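You operate a simulated robot arm through the tools that you are given. There is no shell and no other tool. Be economical: measure what you need, move in short steps, check, and stop when the job is done.

The job below is to be done with a simulated robot arm. You get a single attempt, and the scene is never put back.

JOB
Fit the 17 g weight at 150 degrees and the 61 g weight at 210, then press STORE.
Fine: the balancer is off: switch it on.
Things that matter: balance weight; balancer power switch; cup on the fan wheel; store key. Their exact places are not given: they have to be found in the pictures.

It is judged by the outcome, as a careful person would: the job done as asked, and still so three seconds after it is handed in. It fails if anything else is knocked over, pushed out of place, dropped, spilled or broken.

ROBOT AND FRAMES
A 6-joint arm with a two-finger gripper on a trunk, on a base that drives. Base frame: it is fixed to the floor where the robot stands at the start and does not move with it; the origin is under the middle of the robot, x ahead of it, y to its left, z up; the surface under the hand at the start is at about z = 800. Lengths are in mm, angles in degrees, forces in N, time in s.
Its first joint turns from -166.0 to 166.0 degrees. Places, roughly: balancer power switch [800, -200, 900]; cup on the fan wheel [600, 100, 1000]; store key [800, -300, 900]. Payload 2.54 kg.
The tool frame sits at the grasp point between the pads (the TCP): z along the fingers, y along the line on which they close. The tips reach 30 mm beyond it. The gripper opens to 116 mm. The gripper's body begins 95 mm behind the TCP.
Orientation is that of the tool frame in the base frame, as a unit quaternion [x, y, z, w]. With the fingers straight down and closing along the base's y, the tool's x points along the base's -x, its y along +y and its z along -z.

CONTROLS
- The arm moves only by the tool jog_arm. Its argument "steps" is a list of rows, each an object of numbers (a shift or turn left out is 0, a gripper value left out holds the last): "tx", "ty", "tz": the shift along the tool's x, y, z in units of 400 mm (1.0 is 400 mm); "wx", "wy", "wz": the turn, a rotation vector about the tool's x, y, z in units of 60 degrees (1.0 is 60 degrees); "jaw": the finger opening in m, from 0 to 0.116. In form: [{"tx": .., "ty": .., "tz": .., "wx": .., "wy": .., "wz": .., "jaw": ..}, ...]. A call has 1 to 20 rows; each row is the pose to reach, as a shift and turn from the pose commanded when the call began, along the tool's axes at that moment. A call with a number of a shift or a turn outside -1 to 1 is refused whole. Rows are played at 5 a second. More than 50 mm and 8.6 degrees between two rows, or a gripper value outside its range, and nothing of the call is played. Where a pose cannot be reached the arm comes as near as it can. A force on the tool above 90 N (or 10 N above the force at the start of the call, whichever is more), or a blocked arm, ends the call early, and 0.2 s more pass. Each finger travels about 72 mm/s and halts on what it meets, pressing with about 38 N; the grip force reading is that of the motor and also rises with nothing between the fingers. The clock runs only during rows and for 0.2 s after the last one: add rows that repeat a pose to give the fingers time. The reply holds the time, the measured pose of the TCP, the force on the tool along the base axes, the opening and the grip force, in the units named above and with some noise, with the torque about the TCP (base axes, N m) and any sound that the robot's microphone picked up, and new pictures: "views" is both (left out), scene, wrist or none.
- Cameras (640 x 400 px; columns grow to the right, rows downward): "scene" is now at [-29.5, 131, 1431]; the picture's right is [-0.19, -0.98, 0.00], its down [-0.36, 0.07, -0.93] and it looks along [0.91, -0.18, -0.37] (base axes); focal length 270 px, centre (320, 200). "wrist" rides on the gripper at [69, -15, -122] in the tool frame; the picture's right is [0.21, 0.98, 0.00], its down [-0.83, 0.18, -0.53] and it looks along [-0.52, 0.11, 0.85] (tool axes); focal length 251 px, centre (320, 200).
- steer(legs): drives the robot by 1 to 6 legs, each [ahead, left, turn to the left] in mm, mm and degrees, along the robot's own axes; the way and the turn of a leg run together, so that a leg with both is an arc; at most 1500 mm and 180 degrees a leg. The arm and the cameras ride along, it lands a little off, and it stops where it bumps. It gives what a move gives, and a new picture of the scene camera.
- head_to(pan, tilt): turns the head with the scene camera to pan (to the left, within 120 degrees either way) and tilt (down, from -29 to 69), counted from straight ahead of the robot. It gives what a move gives, and a new picture of the scene camera.
- point_at(camera, pixels): for up to 12 pixels [column, row] of the newest picture of that camera ("zoom" is the newest enlarged one), the place [x, y, z] in the base frame of the surface seen there, good to about 2 mm. It takes no simulated time.
- close_up(camera, box): a new picture of the part [left, top, right, bottom] of that camera's present view, enlarged. It takes no simulated time.
- sign_off(): hands the job in; it is judged then, once.

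Keep the steps short. Do not move on a guess: measure, check each grasp and each placing, and mend mistakes. In all there are 80 turns and 260 pictures (those below and enlarged ones count). Leave the gripper open and the arm clear of the work at the hand-in unless told otherwise, and finish with a single line.

The tools are called as name(argument=value, ...) on one line, values as JSON. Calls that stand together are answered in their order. jog_arm: Moves the arm, as the interface text tells. Its arguments: {"type":"object","properties":{"steps":{"type":"array"},"views":{"type":"string","enum":["both","scene","wrist","none"]}},"required":["steps"]} The other tools are called the same way: steer (legs) drives the base; head_to (pan, tilt) turns the head that bears the scene camera; point_at (camera, pixels) gives the place of the surface under pixels of a picture; close_up (camera, box) takes an enlarged picture of a part of a camera's view; sign_off () hands the job in.

At the start:

```text
time_s: 0.0
tool_pos: [676.8, 12.5, 1262.9]
orientation: [0.0, 1.0, 0.0, 0.0]
contact_force: [-0.5, 0.2, -0.9]
moment: [0.0, -0.02, -0.02]
finger_gap: 115.8
grip_force: 0.0
robot x, y, heading: [-0.8, 0.0, -0.1]
head pan, tilt: [-11.2, 21.8]
```

scene: 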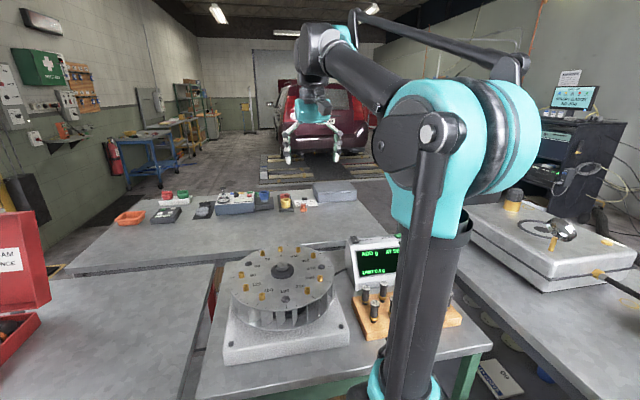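
wrist: 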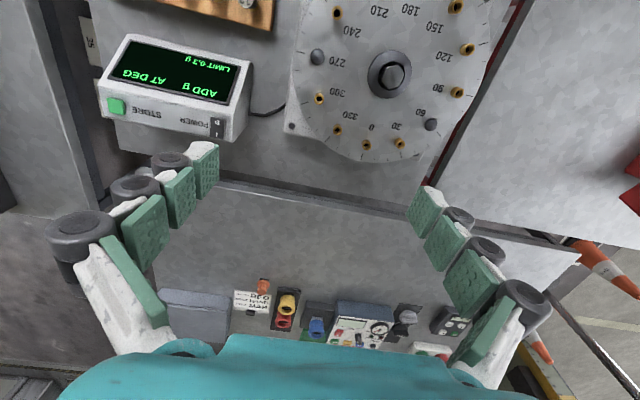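

The wheel, the balancer display and a wooden rack of weights are in view. I'll enlarge them to read the labels.

close_up(camera="scene", box=[210, 230, 350, 330])

close_up(camera="scene", box=[340, 230, 470, 350])

close_up(camera="wrist", box=[90, 0, 500, 180])

```text
4.00 times, centred on (280, 280) of scene
```

zoom: 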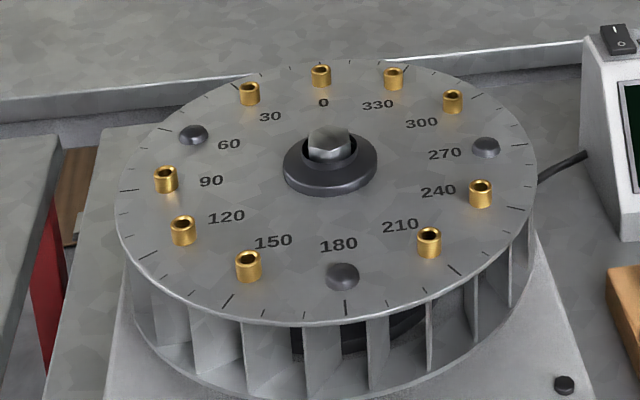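

```text
3.33 times, centred on (405, 290) of scene
```

zoom: 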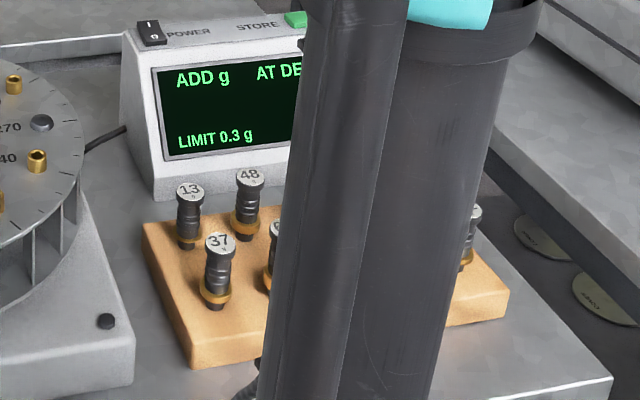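

```text
1.56 times, centred on (295, 90) of wrist
```

zoom: 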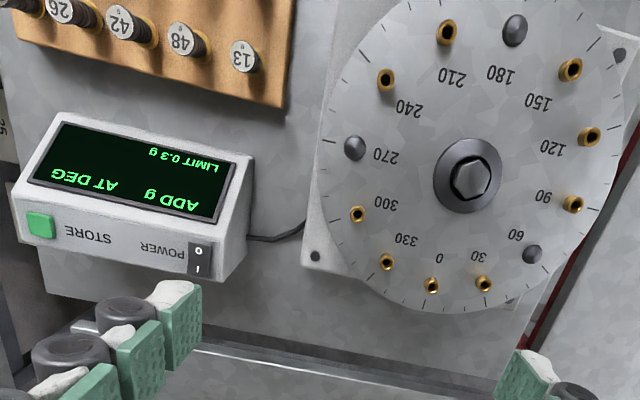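

The rack is partly hidden. I'll measure the wheel cups, switch, STORE key and visible weights from the wrist zoom.

point_at(camera="zoom", pixels=[[571, 69], [447, 32], [470, 180], [385, 80], [199, 250], [199, 270], [40, 226], [245, 52], [187, 38], [124, 20], [66, 10], [500, 120]])

point_at(camera="scene", pixels=[[248, 280], [262, 296], [307, 290], [375, 305], [355, 345], [230, 320], [455, 325], [378, 284], [389, 284], [383, 302]])

```text
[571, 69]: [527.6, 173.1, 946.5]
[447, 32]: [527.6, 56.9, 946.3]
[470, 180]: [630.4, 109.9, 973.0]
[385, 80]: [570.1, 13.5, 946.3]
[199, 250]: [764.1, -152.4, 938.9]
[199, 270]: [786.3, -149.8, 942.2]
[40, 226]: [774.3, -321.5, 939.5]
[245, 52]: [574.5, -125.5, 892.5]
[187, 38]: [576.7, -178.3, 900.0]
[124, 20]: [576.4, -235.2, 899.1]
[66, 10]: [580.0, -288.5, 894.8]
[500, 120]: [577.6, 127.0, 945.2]
```

```text
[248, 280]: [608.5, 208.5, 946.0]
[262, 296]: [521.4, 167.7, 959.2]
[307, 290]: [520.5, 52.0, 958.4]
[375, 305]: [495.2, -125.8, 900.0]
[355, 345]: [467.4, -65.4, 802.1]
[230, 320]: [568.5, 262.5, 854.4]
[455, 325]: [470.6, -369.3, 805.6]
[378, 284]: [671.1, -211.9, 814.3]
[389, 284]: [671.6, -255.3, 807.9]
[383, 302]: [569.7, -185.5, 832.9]
```

Wheel centre ≈ (630,114); the 150 cup ≈ (527,173) and the 210 cup ≈ (527,56), rims ≈ z 959. I'll move the hand back and to the right, staying high, to see the rack.

jog_arm(steps=[{"tx": 0.08, "ty": -0.068, "jaw": 0.116}, {"tx": 0.16, "ty": -0.136}, {"tx": 0.24, "ty": -0.204}, {"tx": 0.32, "ty": -0.272}, {"tx": 0.4, "ty": -0.34}, {"tx": 0.48, "ty": -0.41}, {"tx": 0.56, "ty": -0.48}, {"tx": 0.64, "ty": -0.545}, {"tx": 0.64, "ty": -0.545}])

```text
time_s: 2.0
tool_pos: [419.3, -206.5, 1263.1]
orientation: [-0.001, 1.0, 0.0, 0.0]
contact_force: [0.8, -0.8, 0.3]
moment: [0.04, -0.05, 0.0]
finger_gap: 116.0
grip_force: 0.2
robot x, y, heading: [-2.8, 1.4, 0.2]
head pan, tilt: [-11.2, 21.8]
```

scene: 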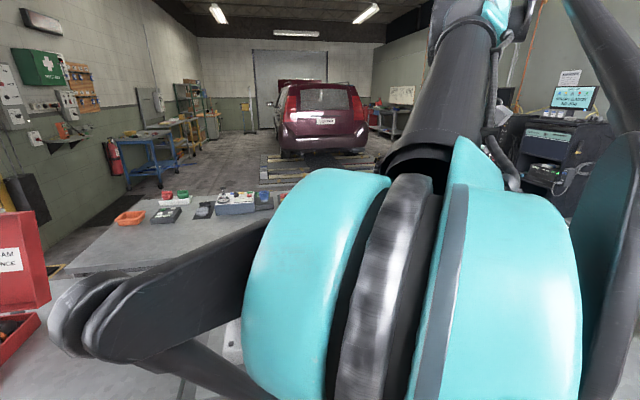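
wrist: 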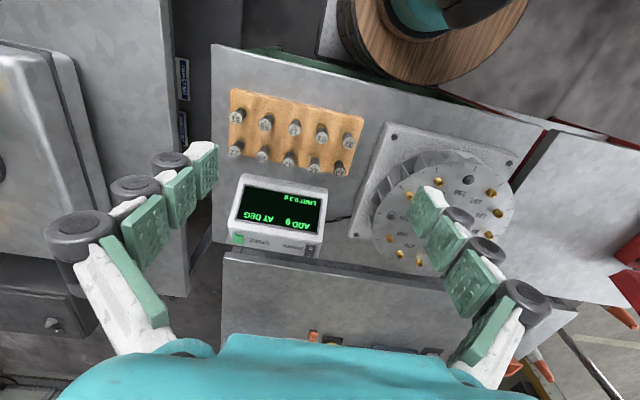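

All ten weights are visible now. I'll enlarge the rack.

close_up(camera="wrist", box=[218, 82, 374, 180])

```text
4.08 times, centred on (296, 131) of wrist
```

zoom: 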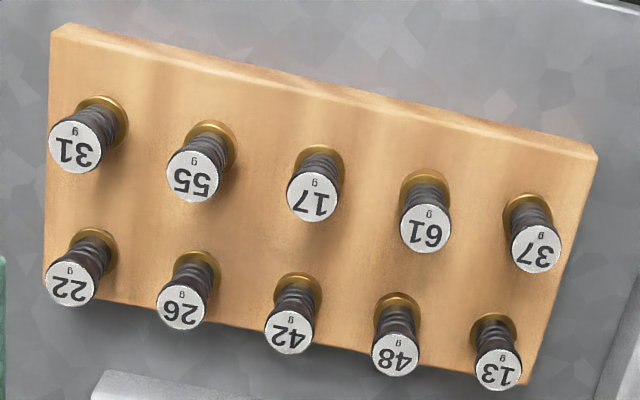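

17 and 61 are adjacent in the near row. I'll measure their tops and neighbours.

point_at(camera="zoom", pixels=[[313, 197], [424, 227], [192, 172], [535, 248], [290, 333], [395, 355], [370, 190], [290, 153], [402, 180], [320, 170], [74, 150], [498, 370]])

```text
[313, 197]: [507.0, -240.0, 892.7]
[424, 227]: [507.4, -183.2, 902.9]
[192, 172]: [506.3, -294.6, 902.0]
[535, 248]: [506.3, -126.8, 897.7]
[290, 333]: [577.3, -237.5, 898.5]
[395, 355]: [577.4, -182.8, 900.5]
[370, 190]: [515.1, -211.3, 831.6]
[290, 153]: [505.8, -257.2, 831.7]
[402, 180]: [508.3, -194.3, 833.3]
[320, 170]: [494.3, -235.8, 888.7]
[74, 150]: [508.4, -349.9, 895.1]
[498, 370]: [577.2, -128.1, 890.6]
```

17 at (507,-240, top 893) and 61 at (507,-183, top 903). Spacing is 56 mm, so I'll narrow the jaws to about 50 mm and hover above 17 at z ≈ 1020.

jog_arm(steps=[{"tx": -0.055, "ty": -0.021, "tz": 0.08, "jaw": 0.05}, {"tx": -0.11, "ty": -0.042, "tz": 0.16}, {"tx": -0.165, "ty": -0.063, "tz": 0.25}, {"tx": -0.22, "ty": -0.084, "tz": 0.35}, {"tx": -0.22, "ty": -0.084, "tz": 0.45}, {"tx": -0.22, "ty": -0.084, "tz": 0.55}, {"tx": -0.22, "ty": -0.084, "tz": 0.6}, {"tx": -0.22, "ty": -0.084, "tz": 0.6}], views="wrist")

head_to(pan=-25, tilt=40)

```text
time_s: 3.8
tool_pos: [508.1, -238.1, 1022.0]
orientation: [0.0, 1.0, -0.001, 0.0]
contact_force: [0.7, 0.5, 0.2]
moment: [-0.02, -0.01, -0.01]
finger_gap: 49.9
grip_force: 0.1
robot x, y, heading: [5.9, 0.6, 0.1]
head pan, tilt: [-11.2, 21.8]
```

wrist: 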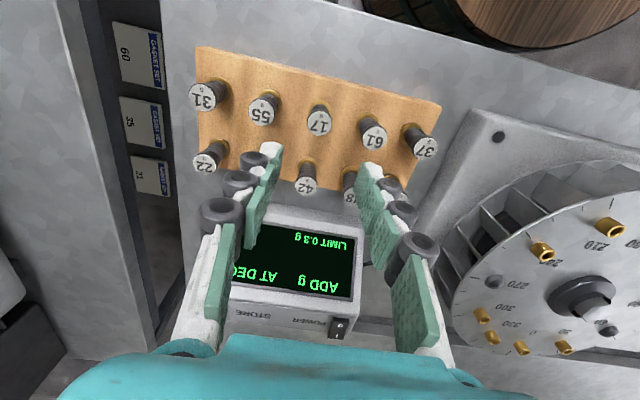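

```text
time_s: 4.6
tool_pos: [509.0, -238.1, 1022.2]
orientation: [0.0, 1.0, 0.0, 0.0]
contact_force: [-0.2, 0.0, -0.5]
moment: [0.0, 0.01, 0.04]
finger_gap: 49.8
grip_force: 0.1
robot x, y, heading: [3.6, -0.8, -0.0]
head pan, tilt: [-25.0, 40.0]
```

scene: 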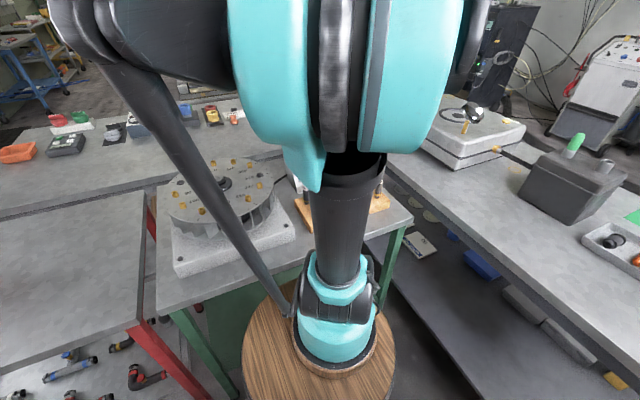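

The scene camera is blocked by the arm, so I'll rely on the wrist camera. Next I'll enlarge the weights to refine positions and shape.

close_up(camera="wrist", box=[184, 50, 448, 215])

point_at(camera="wrist", pixels=[[318, 125], [371, 138], [319, 107], [311, 119], [330, 124], [318, 112], [535, 240], [541, 253], [601, 218], [610, 229], [615, 240], [425, 150]])

```text
2.42 times, centred on (316, 132) of wrist
```

zoom: 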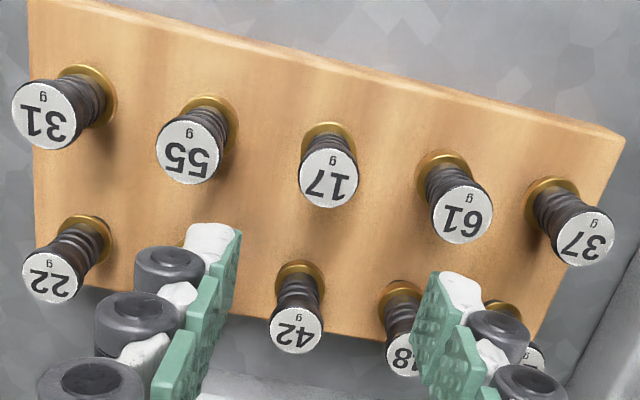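

```text
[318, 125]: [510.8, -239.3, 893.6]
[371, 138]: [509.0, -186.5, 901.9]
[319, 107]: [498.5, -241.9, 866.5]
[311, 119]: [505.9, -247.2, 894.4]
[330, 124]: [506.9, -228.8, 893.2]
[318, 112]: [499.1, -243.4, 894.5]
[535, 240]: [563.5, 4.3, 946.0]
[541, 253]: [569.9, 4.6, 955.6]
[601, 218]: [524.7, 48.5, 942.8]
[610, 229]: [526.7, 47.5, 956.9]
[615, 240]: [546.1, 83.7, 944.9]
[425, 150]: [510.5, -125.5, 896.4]
```

17 is confirmed at (507,-239.5). I'll descend with the jaws at 50 mm to z ≈ 877, then close.

jog_arm(steps=[{"tx": 0.003, "ty": -0.0035, "tz": 0.1}, {"tx": 0.003, "ty": -0.0035, "tz": 0.2}, {"tx": 0.003, "ty": -0.0035, "tz": 0.29}, {"tx": 0.003, "ty": -0.0035, "tz": 0.3625}, {"tx": 0.003, "ty": -0.0035, "tz": 0.3625}], views="wrist")

```text
time_s: 5.8
tool_pos: [506.9, -239.3, 875.9]
orientation: [-0.001, 1.0, 0.0, 0.001]
contact_force: [0.9, -0.2, -0.9]
moment: [0.0, -0.01, -0.03]
finger_gap: 48.5
grip_force: 0.1
robot x, y, heading: [-0.3, 0.5, 0.0]
head pan, tilt: [-25.0, 40.0]
```

wrist: 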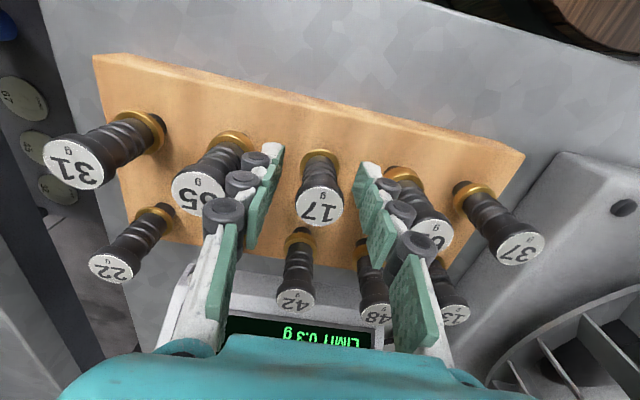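

17 is between the pads and clear of its neighbours. Closing.

jog_arm(steps=[{"jaw": 0.03}, {"jaw": 0.01}, {"jaw": 0.01}, {"jaw": 0.01}], views="wrist")

```text
time_s: 6.8
tool_pos: [506.7, -238.5, 876.3]
orientation: [0.0, 1.0, -0.001, 0.001]
contact_force: [-0.3, -0.4, -2.4]
moment: [0.01, 0.01, -0.02]
finger_gap: 22.3
grip_force: 26.2
robot x, y, heading: [0.8, -0.1, -0.2]
head pan, tilt: [-25.0, 40.0]
```

wrist: 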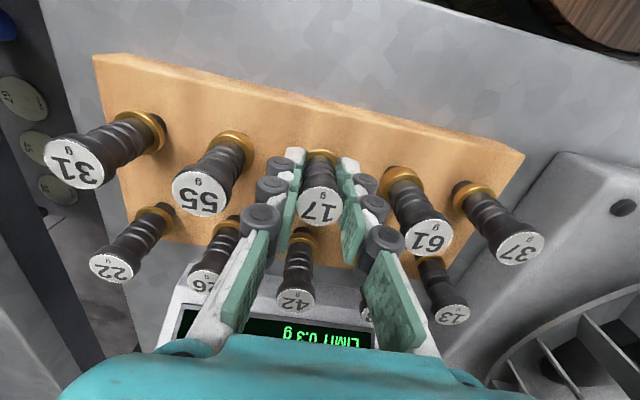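

Gripped at 22.3 mm. Lifting straight up to z ≈ 1046.

jog_arm(steps=[{"tz": -0.05, "jaw": 0.01}, {"tz": -0.1}, {"tz": -0.2}, {"tz": -0.3}, {"tz": -0.4}, {"tz": -0.425}, {"tz": -0.425}], views="wrist")

close_up(camera="wrist", box=[220, 60, 420, 260])

```text
time_s: 8.4
tool_pos: [507.6, -239.8, 1048.2]
orientation: [0.0, 1.0, 0.0, 0.0]
contact_force: [-0.3, -0.7, -0.1]
moment: [0.03, 0.01, -0.02]
finger_gap: 21.8
grip_force: 26.0
robot x, y, heading: [2.8, -2.9, 0.1]
head pan, tilt: [-25.0, 40.0]
```

wrist: 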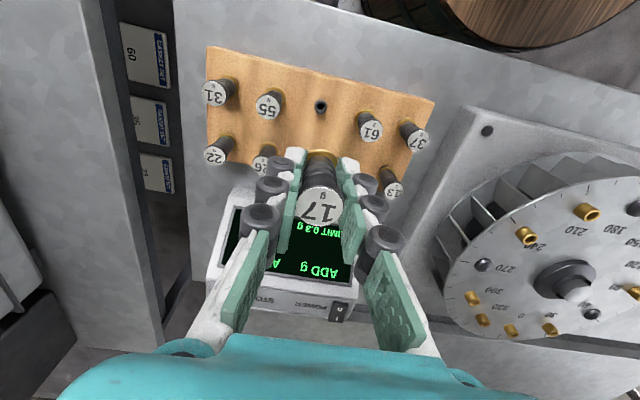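

```text
2.00 times, centred on (320, 160) of wrist
```

zoom: 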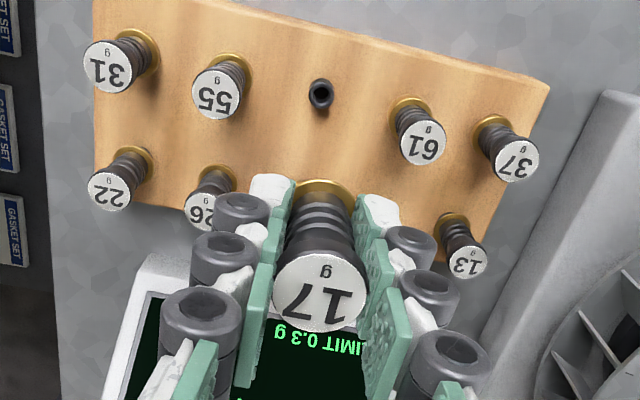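

The brass flange is part of the weight, with a peg beneath. I'll measure the held weight, empty hole and cups to work out the peg offset from the TCP.

point_at(camera="wrist", pixels=[[320, 206], [302, 206], [338, 206], [320, 190], [320, 222], [320, 152], [320, 106], [588, 212], [580, 212], [597, 212], [588, 206], [526, 236]])

```text
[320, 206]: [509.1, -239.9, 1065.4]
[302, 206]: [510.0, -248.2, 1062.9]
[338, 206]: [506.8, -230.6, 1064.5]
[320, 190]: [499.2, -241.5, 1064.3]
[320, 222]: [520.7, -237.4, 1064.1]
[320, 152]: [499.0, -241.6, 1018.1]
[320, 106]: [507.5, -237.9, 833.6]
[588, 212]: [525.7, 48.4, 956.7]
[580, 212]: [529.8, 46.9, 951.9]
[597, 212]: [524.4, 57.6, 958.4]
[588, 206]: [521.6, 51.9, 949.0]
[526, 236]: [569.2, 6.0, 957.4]
```

The weight is centred on the TCP to within about 1 mm. I'll rise to z ≈ 1090 and carry it over toward the 150 cup.

jog_arm(steps=[{"tz": -0.1}, {"tz": -0.1, "ty": 0.1}, {"tz": -0.1, "ty": 0.2}, {"tz": -0.1, "ty": 0.3}, {"tz": -0.1, "ty": 0.4}, {"tz": -0.1, "ty": 0.5, "tx": -0.01}, {"tz": -0.1, "ty": 0.6, "tx": -0.02}, {"tz": -0.1, "ty": 0.7, "tx": -0.03}, {"tz": -0.1, "ty": 0.8, "tx": -0.04}, {"tz": -0.1, "ty": 0.9, "tx": -0.05}, {"tz": -0.1, "ty": 1.0, "tx": -0.05}, {"tz": -0.1, "ty": 1.0, "tx": -0.05}], views="wrist")

close_up(camera="wrist", box=[220, 60, 420, 260])

```text
time_s: 11.0
tool_pos: [527.0, 158.8, 1088.1]
orientation: [0.0, 1.0, 0.0, 0.0]
contact_force: [-0.1, 0.7, -0.6]
moment: [0.01, 0.02, -0.01]
finger_gap: 21.8
grip_force: 26.0
robot x, y, heading: [0.0, 1.4, -0.4]
head pan, tilt: [-25.0, 40.0]
```

wrist: 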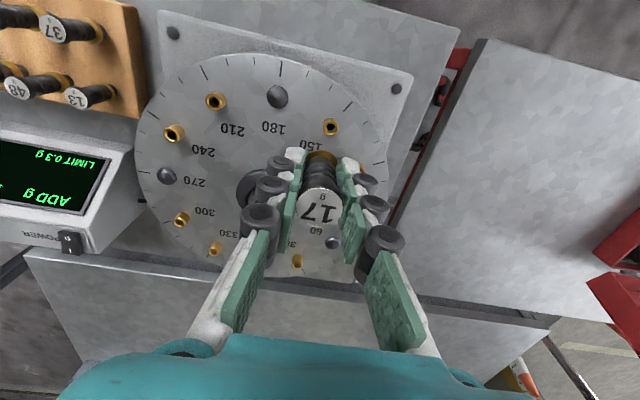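

```text
2.00 times, centred on (320, 160) of wrist
```

zoom: 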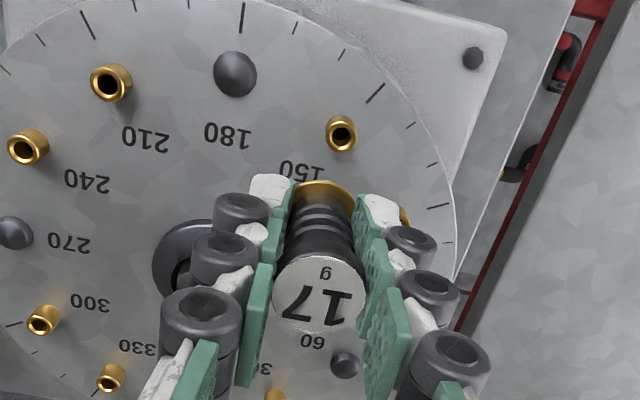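

Now the rim of the 150 cup, zoom ≈ (341,128), and the 210 cup, ≈ (112,80).

point_at(camera="zoom", pixels=[[329, 129], [354, 130], [342, 118], [341, 142], [342, 131], [94, 80], [128, 80], [112, 66], [110, 93], [111, 80], [318, 296], [380, 245]])

close_up(camera="wrist", box=[300, 100, 360, 140])

```text
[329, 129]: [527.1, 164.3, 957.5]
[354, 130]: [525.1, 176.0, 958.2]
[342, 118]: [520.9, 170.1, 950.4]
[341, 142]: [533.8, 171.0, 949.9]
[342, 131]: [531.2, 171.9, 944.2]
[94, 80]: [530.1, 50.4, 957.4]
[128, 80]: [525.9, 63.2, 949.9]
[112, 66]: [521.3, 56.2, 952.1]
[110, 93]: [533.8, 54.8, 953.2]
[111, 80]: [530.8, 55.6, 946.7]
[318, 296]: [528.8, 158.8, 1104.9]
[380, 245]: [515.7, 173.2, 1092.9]
```

```text
10.00 times, centred on (330, 120) of wrist
```

zoom: 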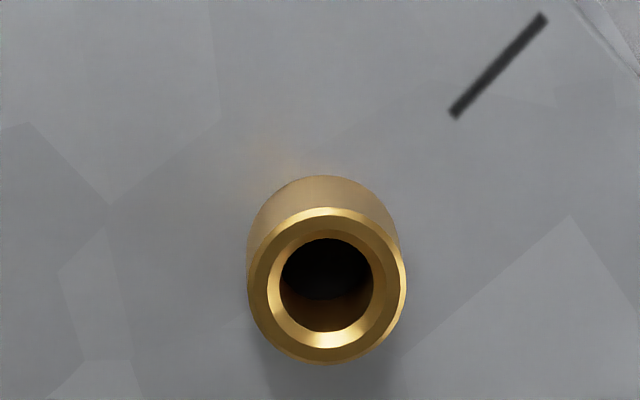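

The cup has a chamfered mouth. I'll measure four points on its flat rim.

point_at(camera="zoom", pixels=[[258, 285], [395, 285], [327, 219], [327, 354], [280, 238], [375, 238], [280, 332], [375, 332]])

close_up(camera="wrist", box=[296, 140, 350, 230])

```text
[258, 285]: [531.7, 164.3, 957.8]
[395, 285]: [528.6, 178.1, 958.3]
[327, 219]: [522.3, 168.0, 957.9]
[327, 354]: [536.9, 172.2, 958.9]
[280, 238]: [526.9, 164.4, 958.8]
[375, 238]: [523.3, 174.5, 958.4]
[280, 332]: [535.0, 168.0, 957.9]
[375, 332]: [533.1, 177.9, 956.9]
```

```text
4.44 times, centred on (323, 185) of wrist
```

zoom: 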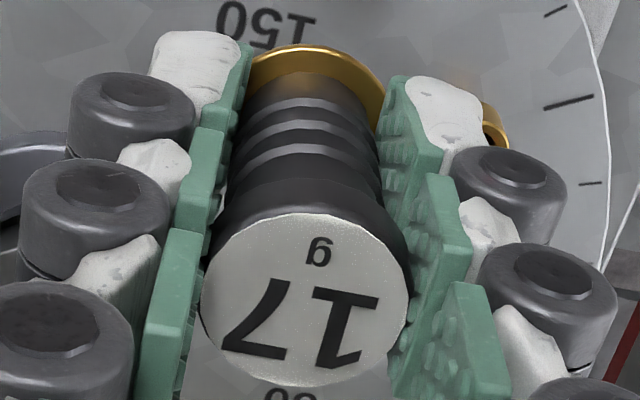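

point_at(camera="zoom", pixels=[[210, 298], [400, 298], [304, 220], [304, 380], [304, 298], [240, 240], [370, 240], [240, 358], [370, 358], [310, 52], [255, 62], [378, 85]])

```text
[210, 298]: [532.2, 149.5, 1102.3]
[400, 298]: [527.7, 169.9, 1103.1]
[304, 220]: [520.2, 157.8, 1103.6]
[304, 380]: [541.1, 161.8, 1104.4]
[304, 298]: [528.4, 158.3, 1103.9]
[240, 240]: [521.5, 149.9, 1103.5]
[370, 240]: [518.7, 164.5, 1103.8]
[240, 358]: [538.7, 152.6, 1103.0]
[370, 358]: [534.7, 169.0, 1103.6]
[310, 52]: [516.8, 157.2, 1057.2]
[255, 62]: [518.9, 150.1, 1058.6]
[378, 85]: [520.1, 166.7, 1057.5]
```

The weight axis is at (529.3,159.4) and the cup at (529.7,171.0). Shift +11.6 mm in y and go down to TCP z ≈ 1032, then check.

jog_arm(steps=[{"ty": 0.029, "tx": -0.001}, {"ty": 0.029, "tx": -0.001, "tz": 0.07}, {"ty": 0.029, "tx": -0.001, "tz": 0.14}, {"ty": 0.029, "tx": -0.001, "tz": 0.14}], views="wrist")

close_up(camera="wrist", box=[260, 90, 380, 240])

```text
time_s: 12.0
tool_pos: [528.4, 170.5, 1031.1]
orientation: [0.0, 1.0, 0.0, 0.001]
contact_force: [-0.1, -0.1, 0.6]
moment: [-0.01, 0.02, 0.01]
finger_gap: 22.0
grip_force: 26.0
robot x, y, heading: [-0.2, -1.4, 0.1]
head pan, tilt: [-25.0, 40.0]
```

wrist: 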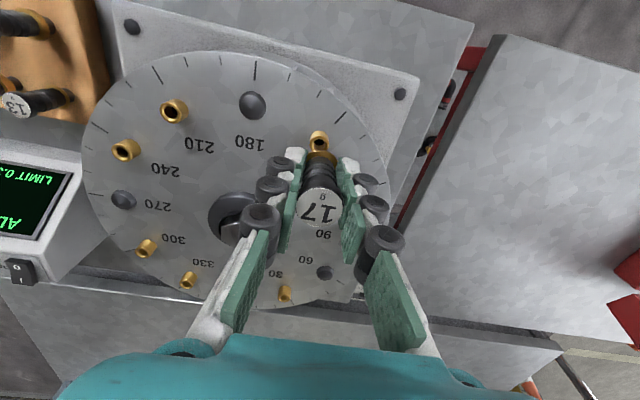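

```text
2.67 times, centred on (320, 165) of wrist
```

zoom: 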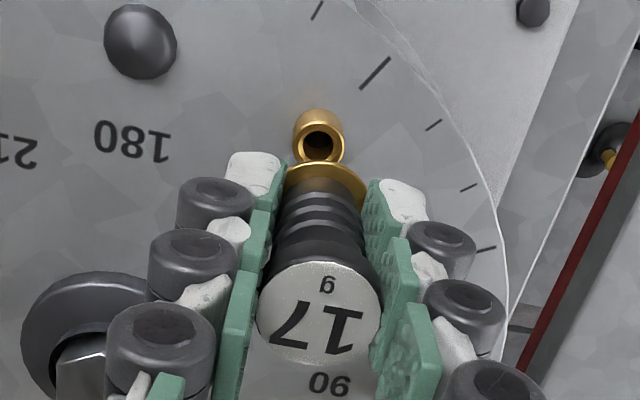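

I'll check whether the weight tilts in the grip with a tighter zoom.

close_up(camera="wrist", box=[290, 125, 350, 230])

close_up(camera="wrist", box=[295, 125, 345, 165])

```text
3.81 times, centred on (320, 178) of wrist
```

zoom: 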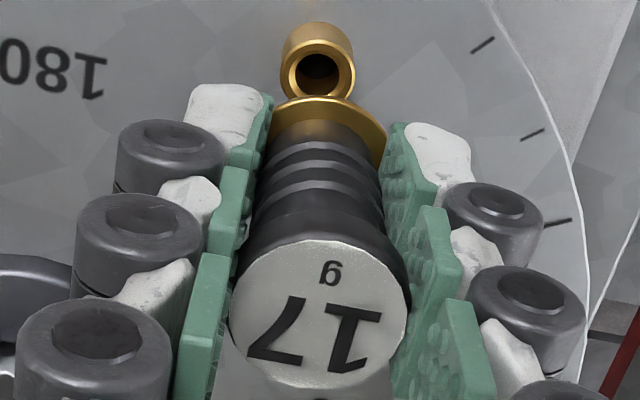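

```text
10.00 times, centred on (320, 145) of wrist
```

zoom: 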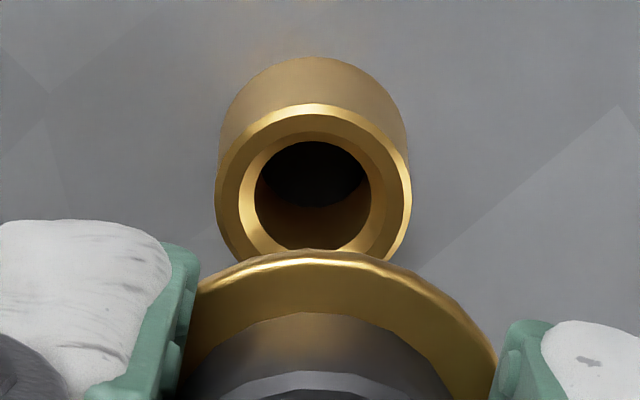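

point_at(camera="zoom", pixels=[[222, 275], [260, 264], [320, 256], [380, 264], [430, 288], [480, 340], [228, 195], [400, 195], [313, 112], [255, 135], [372, 135], [313, 260]])

```text
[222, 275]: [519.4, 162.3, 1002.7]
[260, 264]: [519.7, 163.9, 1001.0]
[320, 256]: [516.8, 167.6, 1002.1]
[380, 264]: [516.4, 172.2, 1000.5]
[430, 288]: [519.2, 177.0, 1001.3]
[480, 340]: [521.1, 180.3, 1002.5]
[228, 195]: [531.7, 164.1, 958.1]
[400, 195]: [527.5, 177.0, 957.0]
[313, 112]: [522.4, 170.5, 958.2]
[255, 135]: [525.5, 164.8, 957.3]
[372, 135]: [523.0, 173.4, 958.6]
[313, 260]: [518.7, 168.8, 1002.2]
```

The flange axis (528.7,170.4) matches the cup (529.7,170.9) within about 1 mm. I'll correct x by +1 and go down slowly, watching force.

jog_arm(steps=[{"tx": -0.002, "ty": 0.001, "tz": 0.01}, {"tx": -0.002, "ty": 0.001, "tz": 0.02}, {"tx": -0.002, "ty": 0.001, "tz": 0.03}, {"tx": -0.002, "ty": 0.001, "tz": 0.03}], views="wrist")

close_up(camera="wrist", box=[295, 125, 345, 165])

```text
time_s: 13.0
tool_pos: [529.3, 171.6, 1019.4]
orientation: [0.0, 1.0, 0.0, 0.0]
contact_force: [0.2, 0.4, 0.0]
moment: [0.0, 0.03, -0.02]
finger_gap: 22.2
grip_force: 25.8
robot x, y, heading: [1.3, -3.3, 0.2]
head pan, tilt: [-25.0, 40.0]
```

wrist: 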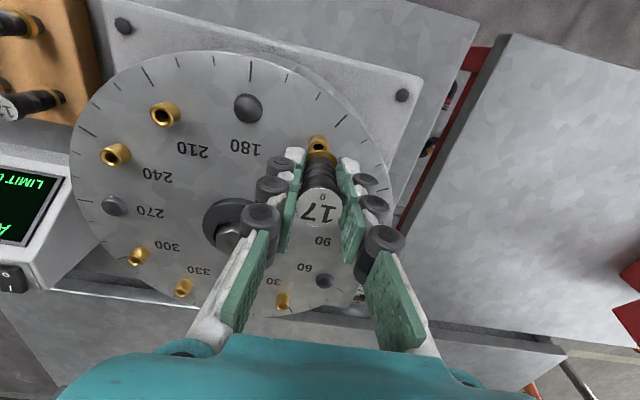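

```text
10.00 times, centred on (320, 145) of wrist
```

zoom: 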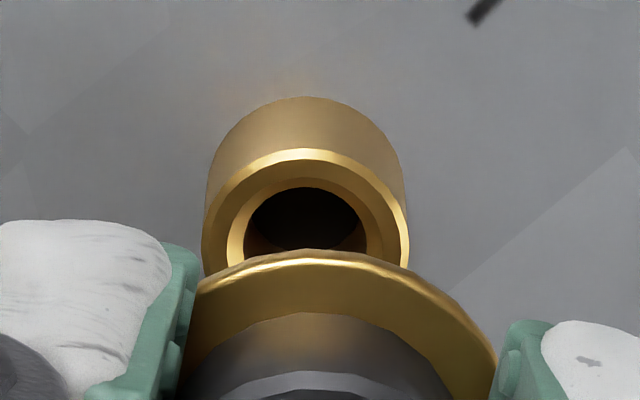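

The cup appears about 1 mm toward -y (col 306 vs 322). I'll re-measure both.

point_at(camera="zoom", pixels=[[222, 275], [260, 264], [320, 256], [380, 264], [430, 288], [480, 340], [214, 240], [398, 240], [306, 157], [240, 185], [370, 185]])

```text
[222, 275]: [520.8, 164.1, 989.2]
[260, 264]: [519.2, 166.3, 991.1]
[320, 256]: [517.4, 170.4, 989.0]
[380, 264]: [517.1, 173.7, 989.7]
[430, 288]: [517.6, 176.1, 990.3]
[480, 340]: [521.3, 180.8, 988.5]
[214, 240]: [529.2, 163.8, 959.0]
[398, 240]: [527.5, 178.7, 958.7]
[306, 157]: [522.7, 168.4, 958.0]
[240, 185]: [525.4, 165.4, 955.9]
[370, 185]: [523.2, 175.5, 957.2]
```

jog_arm(steps=[{"tx": -0.001, "ty": -0.003}, {"tx": -0.001, "ty": -0.003, "tz": 0.007}, {"tx": -0.001, "ty": -0.003, "tz": 0.014}, {"tx": -0.001, "ty": -0.003, "tz": 0.02}, {"tx": -0.001, "ty": -0.003, "tz": 0.02}], views="wrist")

close_up(camera="wrist", box=[295, 125, 345, 165])

```text
time_s: 14.2
tool_pos: [528.3, 170.1, 1010.6]
orientation: [0.001, 1.0, 0.001, 0.0]
contact_force: [-0.4, 1.1, -0.4]
moment: [-0.05, 0.0, -0.01]
finger_gap: 22.2
grip_force: 26.3
robot x, y, heading: [-0.9, 1.2, -0.2]
head pan, tilt: [-25.0, 40.0]
```

wrist: 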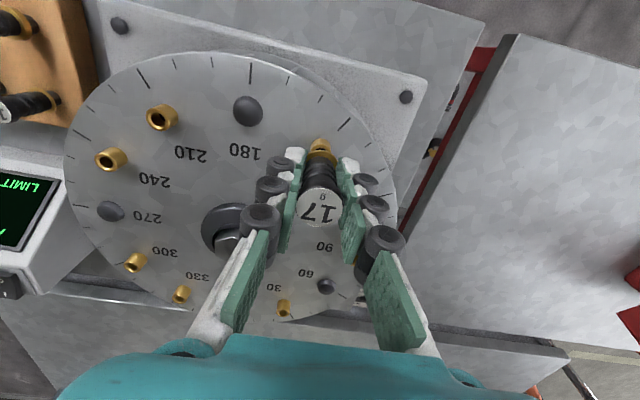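

```text
10.00 times, centred on (320, 145) of wrist
```

zoom: 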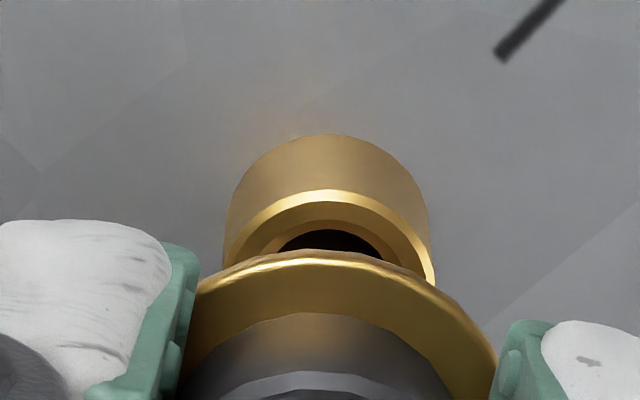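

Now within about 0.5 mm. I'll continue down, small steps, watching force.

jog_arm(steps=[{"tx": -0.001, "ty": 0.001, "tz": 0.005}, {"tx": -0.001, "ty": 0.001, "tz": 0.01}, {"tx": -0.001, "ty": 0.001, "tz": 0.01}], views="wrist")

close_up(camera="wrist", box=[295, 125, 345, 165])

```text
time_s: 15.0
tool_pos: [529.6, 169.7, 1007.9]
orientation: [-0.001, 1.0, 0.0, 0.0]
contact_force: [0.3, 0.1, 0.0]
moment: [-0.03, 0.04, -0.03]
finger_gap: 21.7
grip_force: 25.8
robot x, y, heading: [-3.4, 1.9, 0.0]
head pan, tilt: [-25.0, 40.0]
```

wrist: 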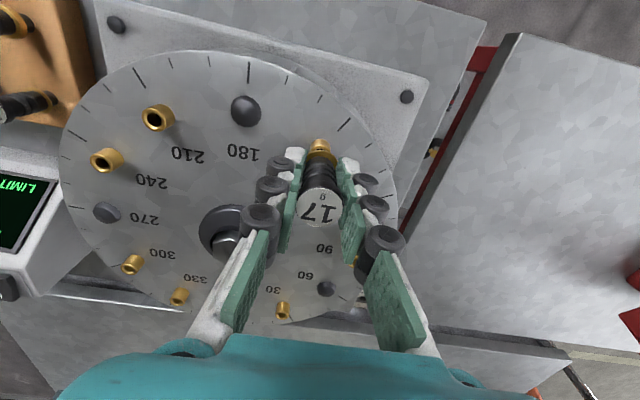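

```text
10.00 times, centred on (320, 145) of wrist
```

zoom: 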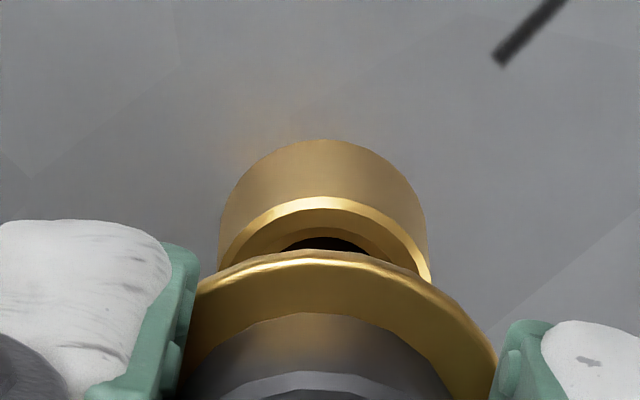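

No contact yet. Continuing down.

jog_arm(steps=[{"tz": 0.006}, {"tz": 0.012}, {"tz": 0.018}, {"tz": 0.018}], views="wrist")

close_up(camera="wrist", box=[295, 125, 345, 165])

```text
time_s: 16.0
tool_pos: [529.9, 170.3, 1001.2]
orientation: [0.001, 1.0, 0.0, -0.001]
contact_force: [-0.6, 0.8, -0.3]
moment: [-0.02, 0.04, 0.03]
finger_gap: 22.0
grip_force: 25.7
robot x, y, heading: [-1.7, 0.8, -0.1]
head pan, tilt: [-25.0, 40.0]
```

wrist: 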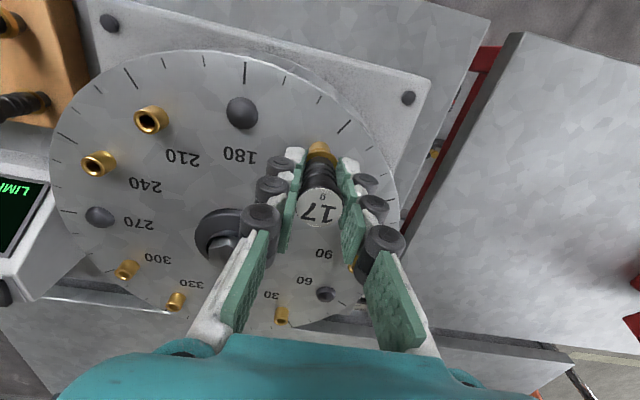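

```text
10.00 times, centred on (320, 145) of wrist
```

zoom: 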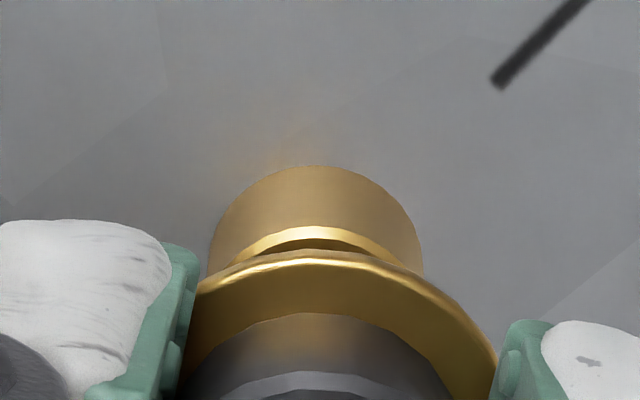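

Still free and centred. Continuing another 8 mm.

jog_arm(steps=[{"tz": 0.005}, {"tz": 0.01}, {"tz": 0.015}, {"tz": 0.02}, {"tz": 0.02}], views="wrist")

close_up(camera="wrist", box=[295, 125, 345, 165])

```text
time_s: 17.2
tool_pos: [529.6, 171.7, 992.2]
orientation: [-0.001, 1.0, 0.0, -0.001]
contact_force: [-7.5, 1.0, -0.7]
moment: [-0.01, 0.26, 0.01]
finger_gap: 21.8
grip_force: 25.9
robot x, y, heading: [-2.3, -0.6, -0.1]
head pan, tilt: [-25.0, 40.0]
```

wrist: 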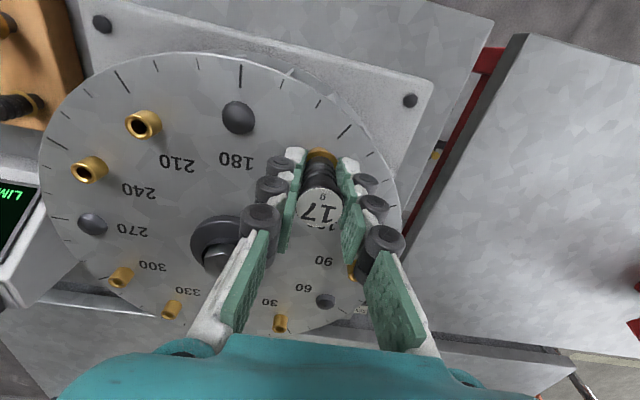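

```text
10.00 times, centred on (320, 145) of wrist
```

zoom: 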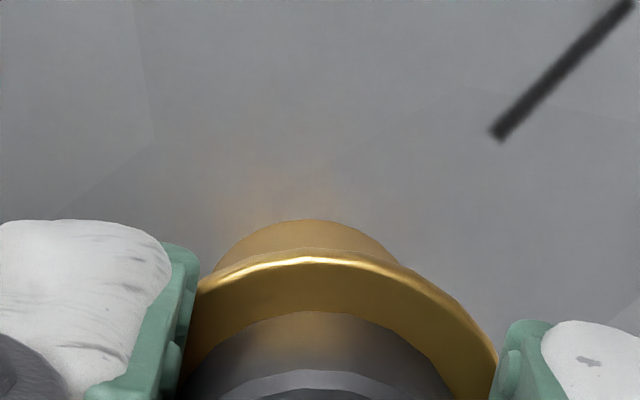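

The peg is in the cup; an x-force of -7.5 N shows I'm slightly too far +x. Ease -x by 1 mm and go down a touch.

jog_arm(steps=[{"tx": 0.0025}, {"tx": 0.003, "tz": 0.003}, {"tx": 0.003, "tz": 0.003}], views="wrist")

close_up(camera="wrist", box=[295, 125, 345, 165])

```text
time_s: 18.0
tool_pos: [528.1, 170.8, 989.8]
orientation: [0.0, 1.0, 0.001, 0.001]
contact_force: [2.0, -0.7, 3.5]
moment: [-0.01, -0.05, 0.03]
finger_gap: 22.0
grip_force: 25.9
robot x, y, heading: [-0.8, 2.9, -0.0]
head pan, tilt: [-25.0, 40.0]
```

wrist: 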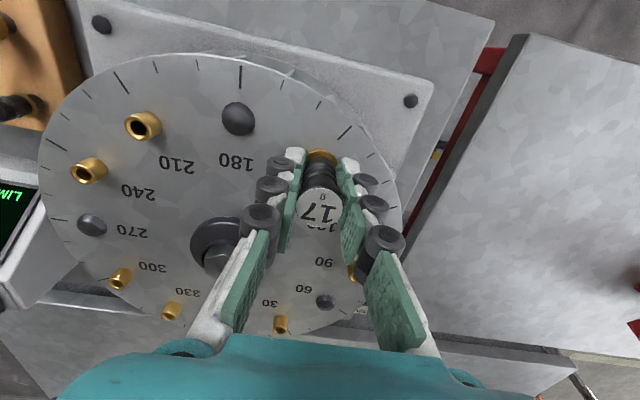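

```text
10.00 times, centred on (320, 145) of wrist
```

zoom: 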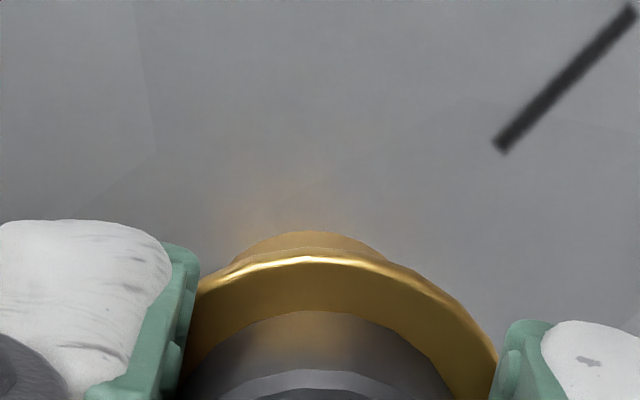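

A vertical reaction of 3.5 N is beginning. One more millimetre to seat it.

jog_arm(steps=[{"tx": 0.001, "tz": 0.002}, {"tx": 0.001, "tz": 0.003}, {"tx": 0.001, "tz": 0.003}], views="none")

```text
time_s: 18.8
tool_pos: [527.8, 170.4, 989.6]
orientation: [0.0, 1.0, 0.0, 0.001]
contact_force: [13.6, 6.0, 35.0]
moment: [0.01, -0.15, 0.03]
finger_gap: 21.9
grip_force: 25.6
robot x, y, heading: [-2.1, -0.2, 0.1]
head pan, tilt: [-25.0, 40.0]
```

Seated (35 N down). I'll relieve the load, then open to 45 mm.

jog_arm(steps=[{"tx": -0.002, "tz": -0.003, "jaw": 0.01}, {"tx": -0.002, "tz": -0.003}, {"tx": -0.002, "tz": -0.003, "jaw": 0.045}, {"tx": -0.002, "tz": -0.003}, {"tx": -0.002, "tz": -0.003}], views="wrist")

```text
time_s: 20.0
tool_pos: [528.1, 169.0, 990.7]
orientation: [0.0, 1.0, 0.001, 0.0]
contact_force: [0.1, 0.0, -0.6]
moment: [0.01, 0.0, 0.0]
finger_gap: 45.2
grip_force: 0.0
robot x, y, heading: [-0.9, -1.9, 0.2]
head pan, tilt: [-25.0, 40.0]
```

wrist: 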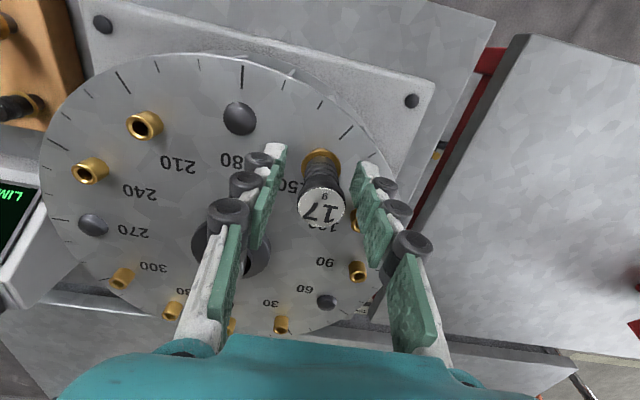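

17 stands in the 150 cup. Rising straight up, then I'll check it.

jog_arm(steps=[{"tz": -0.1}, {"tz": -0.2}, {"tz": -0.3}, {"tz": -0.3}], views="wrist")

close_up(camera="wrist", box=[200, 50, 420, 190])

```text
time_s: 21.0
tool_pos: [529.0, 171.4, 1112.5]
orientation: [0.0, 1.0, 0.0, -0.001]
contact_force: [0.1, 1.2, -0.1]
moment: [0.03, -0.01, 0.03]
finger_gap: 45.2
grip_force: 0.0
robot x, y, heading: [2.0, -1.4, 0.2]
head pan, tilt: [-25.0, 40.0]
```

wrist: 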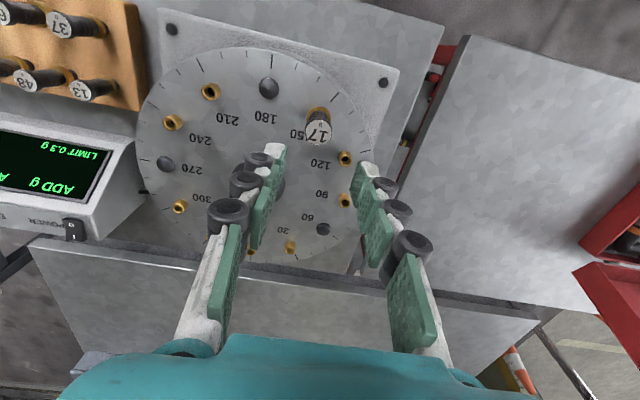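

```text
2.86 times, centred on (310, 120) of wrist
```

zoom: 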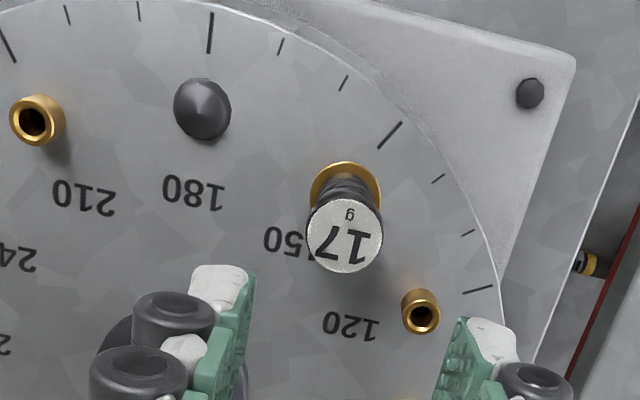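

17 is upright in the 150 cup. Returning to hover above 61 at (507.5,-184).

jog_arm(steps=[{"ty": -0.1, "tx": 0.01}, {"ty": -0.2, "tx": 0.02}, {"ty": -0.3, "tx": 0.03}, {"ty": -0.4, "tx": 0.04}, {"ty": -0.5, "tx": 0.05}, {"ty": -0.6, "tx": 0.054}, {"ty": -0.7, "tx": 0.054}, {"ty": -0.8, "tx": 0.054}, {"ty": -0.888, "tx": 0.054, "jaw": 0.05}, {"ty": -0.888, "tx": 0.054, "tz": 0.1}, {"ty": -0.888, "tx": 0.054, "tz": 0.2}, {"ty": -0.888, "tx": 0.054, "tz": 0.2}], views="wrist")

close_up(camera="wrist", box=[290, 95, 350, 145])

```text
time_s: 23.6
tool_pos: [506.1, -185.8, 1030.9]
orientation: [0.001, 1.0, 0.0, -0.001]
contact_force: [0.8, 0.2, 0.7]
moment: [0.02, 0.0, -0.01]
finger_gap: 49.8
grip_force: 0.0
robot x, y, heading: [-1.3, -3.9, -0.2]
head pan, tilt: [-25.0, 40.0]
```

wrist: 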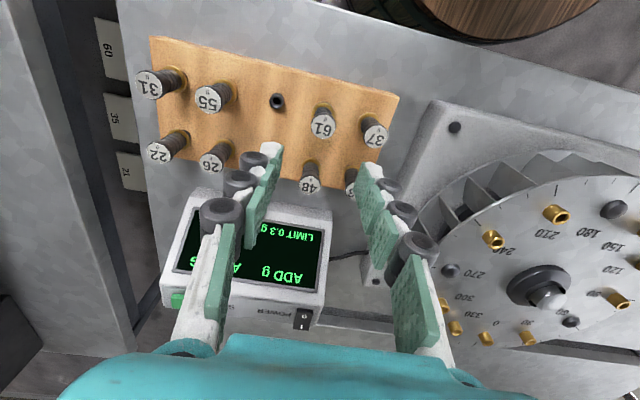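

```text
8.00 times, centred on (320, 120) of wrist
```

zoom: 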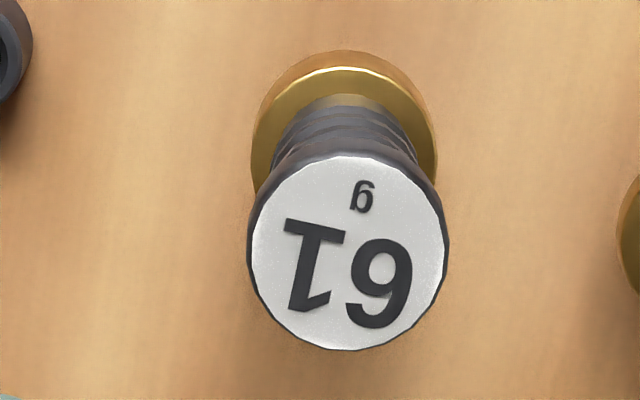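

point_at(camera="zoom", pixels=[[258, 255], [438, 255], [348, 170], [348, 342], [285, 195], [411, 195], [285, 317], [411, 317], [340, 75], [265, 130], [425, 130]])

```text
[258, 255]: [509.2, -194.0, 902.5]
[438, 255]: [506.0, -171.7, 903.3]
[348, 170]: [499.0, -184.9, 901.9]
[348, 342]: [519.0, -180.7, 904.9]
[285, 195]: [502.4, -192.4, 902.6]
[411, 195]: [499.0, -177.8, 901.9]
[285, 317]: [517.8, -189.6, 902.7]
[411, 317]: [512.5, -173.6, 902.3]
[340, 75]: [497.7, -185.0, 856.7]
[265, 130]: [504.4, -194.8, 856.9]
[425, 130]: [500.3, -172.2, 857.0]
```

61 axis (508.0,-183.0), flange top 857, top 903. I'll descend to TCP z ≈ 885.5.

jog_arm(steps=[{"tx": -0.004, "ty": 0.006, "tz": 0.1}, {"tx": -0.004, "ty": 0.006, "tz": 0.2}, {"tx": -0.004, "ty": 0.006, "tz": 0.29}, {"tx": -0.004, "ty": 0.006, "tz": 0.3635}, {"tx": -0.004, "ty": 0.006, "tz": 0.3635}], views="wrist")

```text
time_s: 24.8
tool_pos: [510.1, -182.9, 886.6]
orientation: [0.0, 1.0, 0.0, -0.001]
contact_force: [1.4, -2.1, -1.2]
moment: [-0.02, 0.0, -0.02]
finger_gap: 48.5
grip_force: 0.1
robot x, y, heading: [1.5, 1.1, -0.1]
head pan, tilt: [-25.0, 40.0]
```

wrist: 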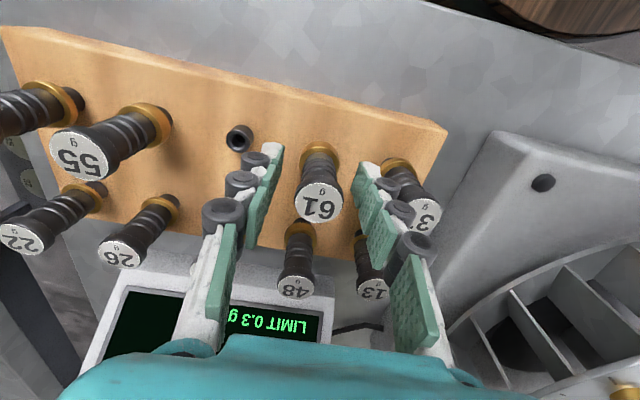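

61 is between the pads. Closing.

jog_arm(steps=[{"jaw": 0.03, "tx": 0.002}, {"jaw": 0.01, "tx": 0.002}, {"jaw": 0.01, "tx": 0.002}, {"jaw": 0.01, "tx": 0.002}], views="wrist")

```text
time_s: 25.8
tool_pos: [507.3, -182.8, 885.9]
orientation: [0.0, 1.0, -0.001, 0.0]
contact_force: [0.4, -16.9, 3.2]
moment: [0.0, -0.02, 0.01]
finger_gap: 22.7
grip_force: 26.2
robot x, y, heading: [1.1, 2.8, 0.1]
head pan, tilt: [-25.0, 40.0]
```

wrist: 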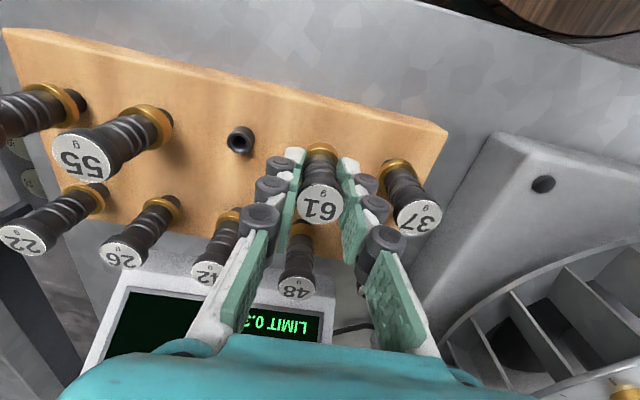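

There's a -17 N side load, so I'll ease -y by 1 mm and lift gently.

jog_arm(steps=[{"ty": -0.003, "jaw": 0.01}, {"ty": -0.003}, {"ty": -0.003, "tz": -0.02}, {"ty": -0.003, "tz": -0.05}, {"ty": -0.003, "tz": -0.08}, {"ty": -0.003, "tz": -0.08}], views="wrist")

```text
time_s: 27.2
tool_pos: [508.2, -182.7, 917.8]
orientation: [0.0, 1.0, 0.001, 0.0]
contact_force: [0.0, -0.3, -0.4]
moment: [0.01, -0.03, -0.05]
finger_gap: 22.7
grip_force: 26.1
robot x, y, heading: [-1.5, -0.0, -0.1]
head pan, tilt: [-25.0, 40.0]
```

wrist: 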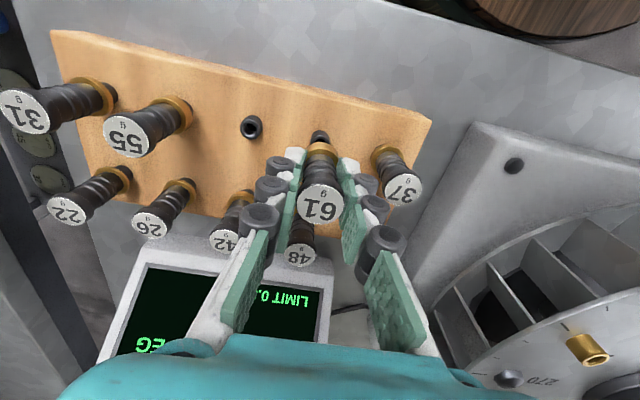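

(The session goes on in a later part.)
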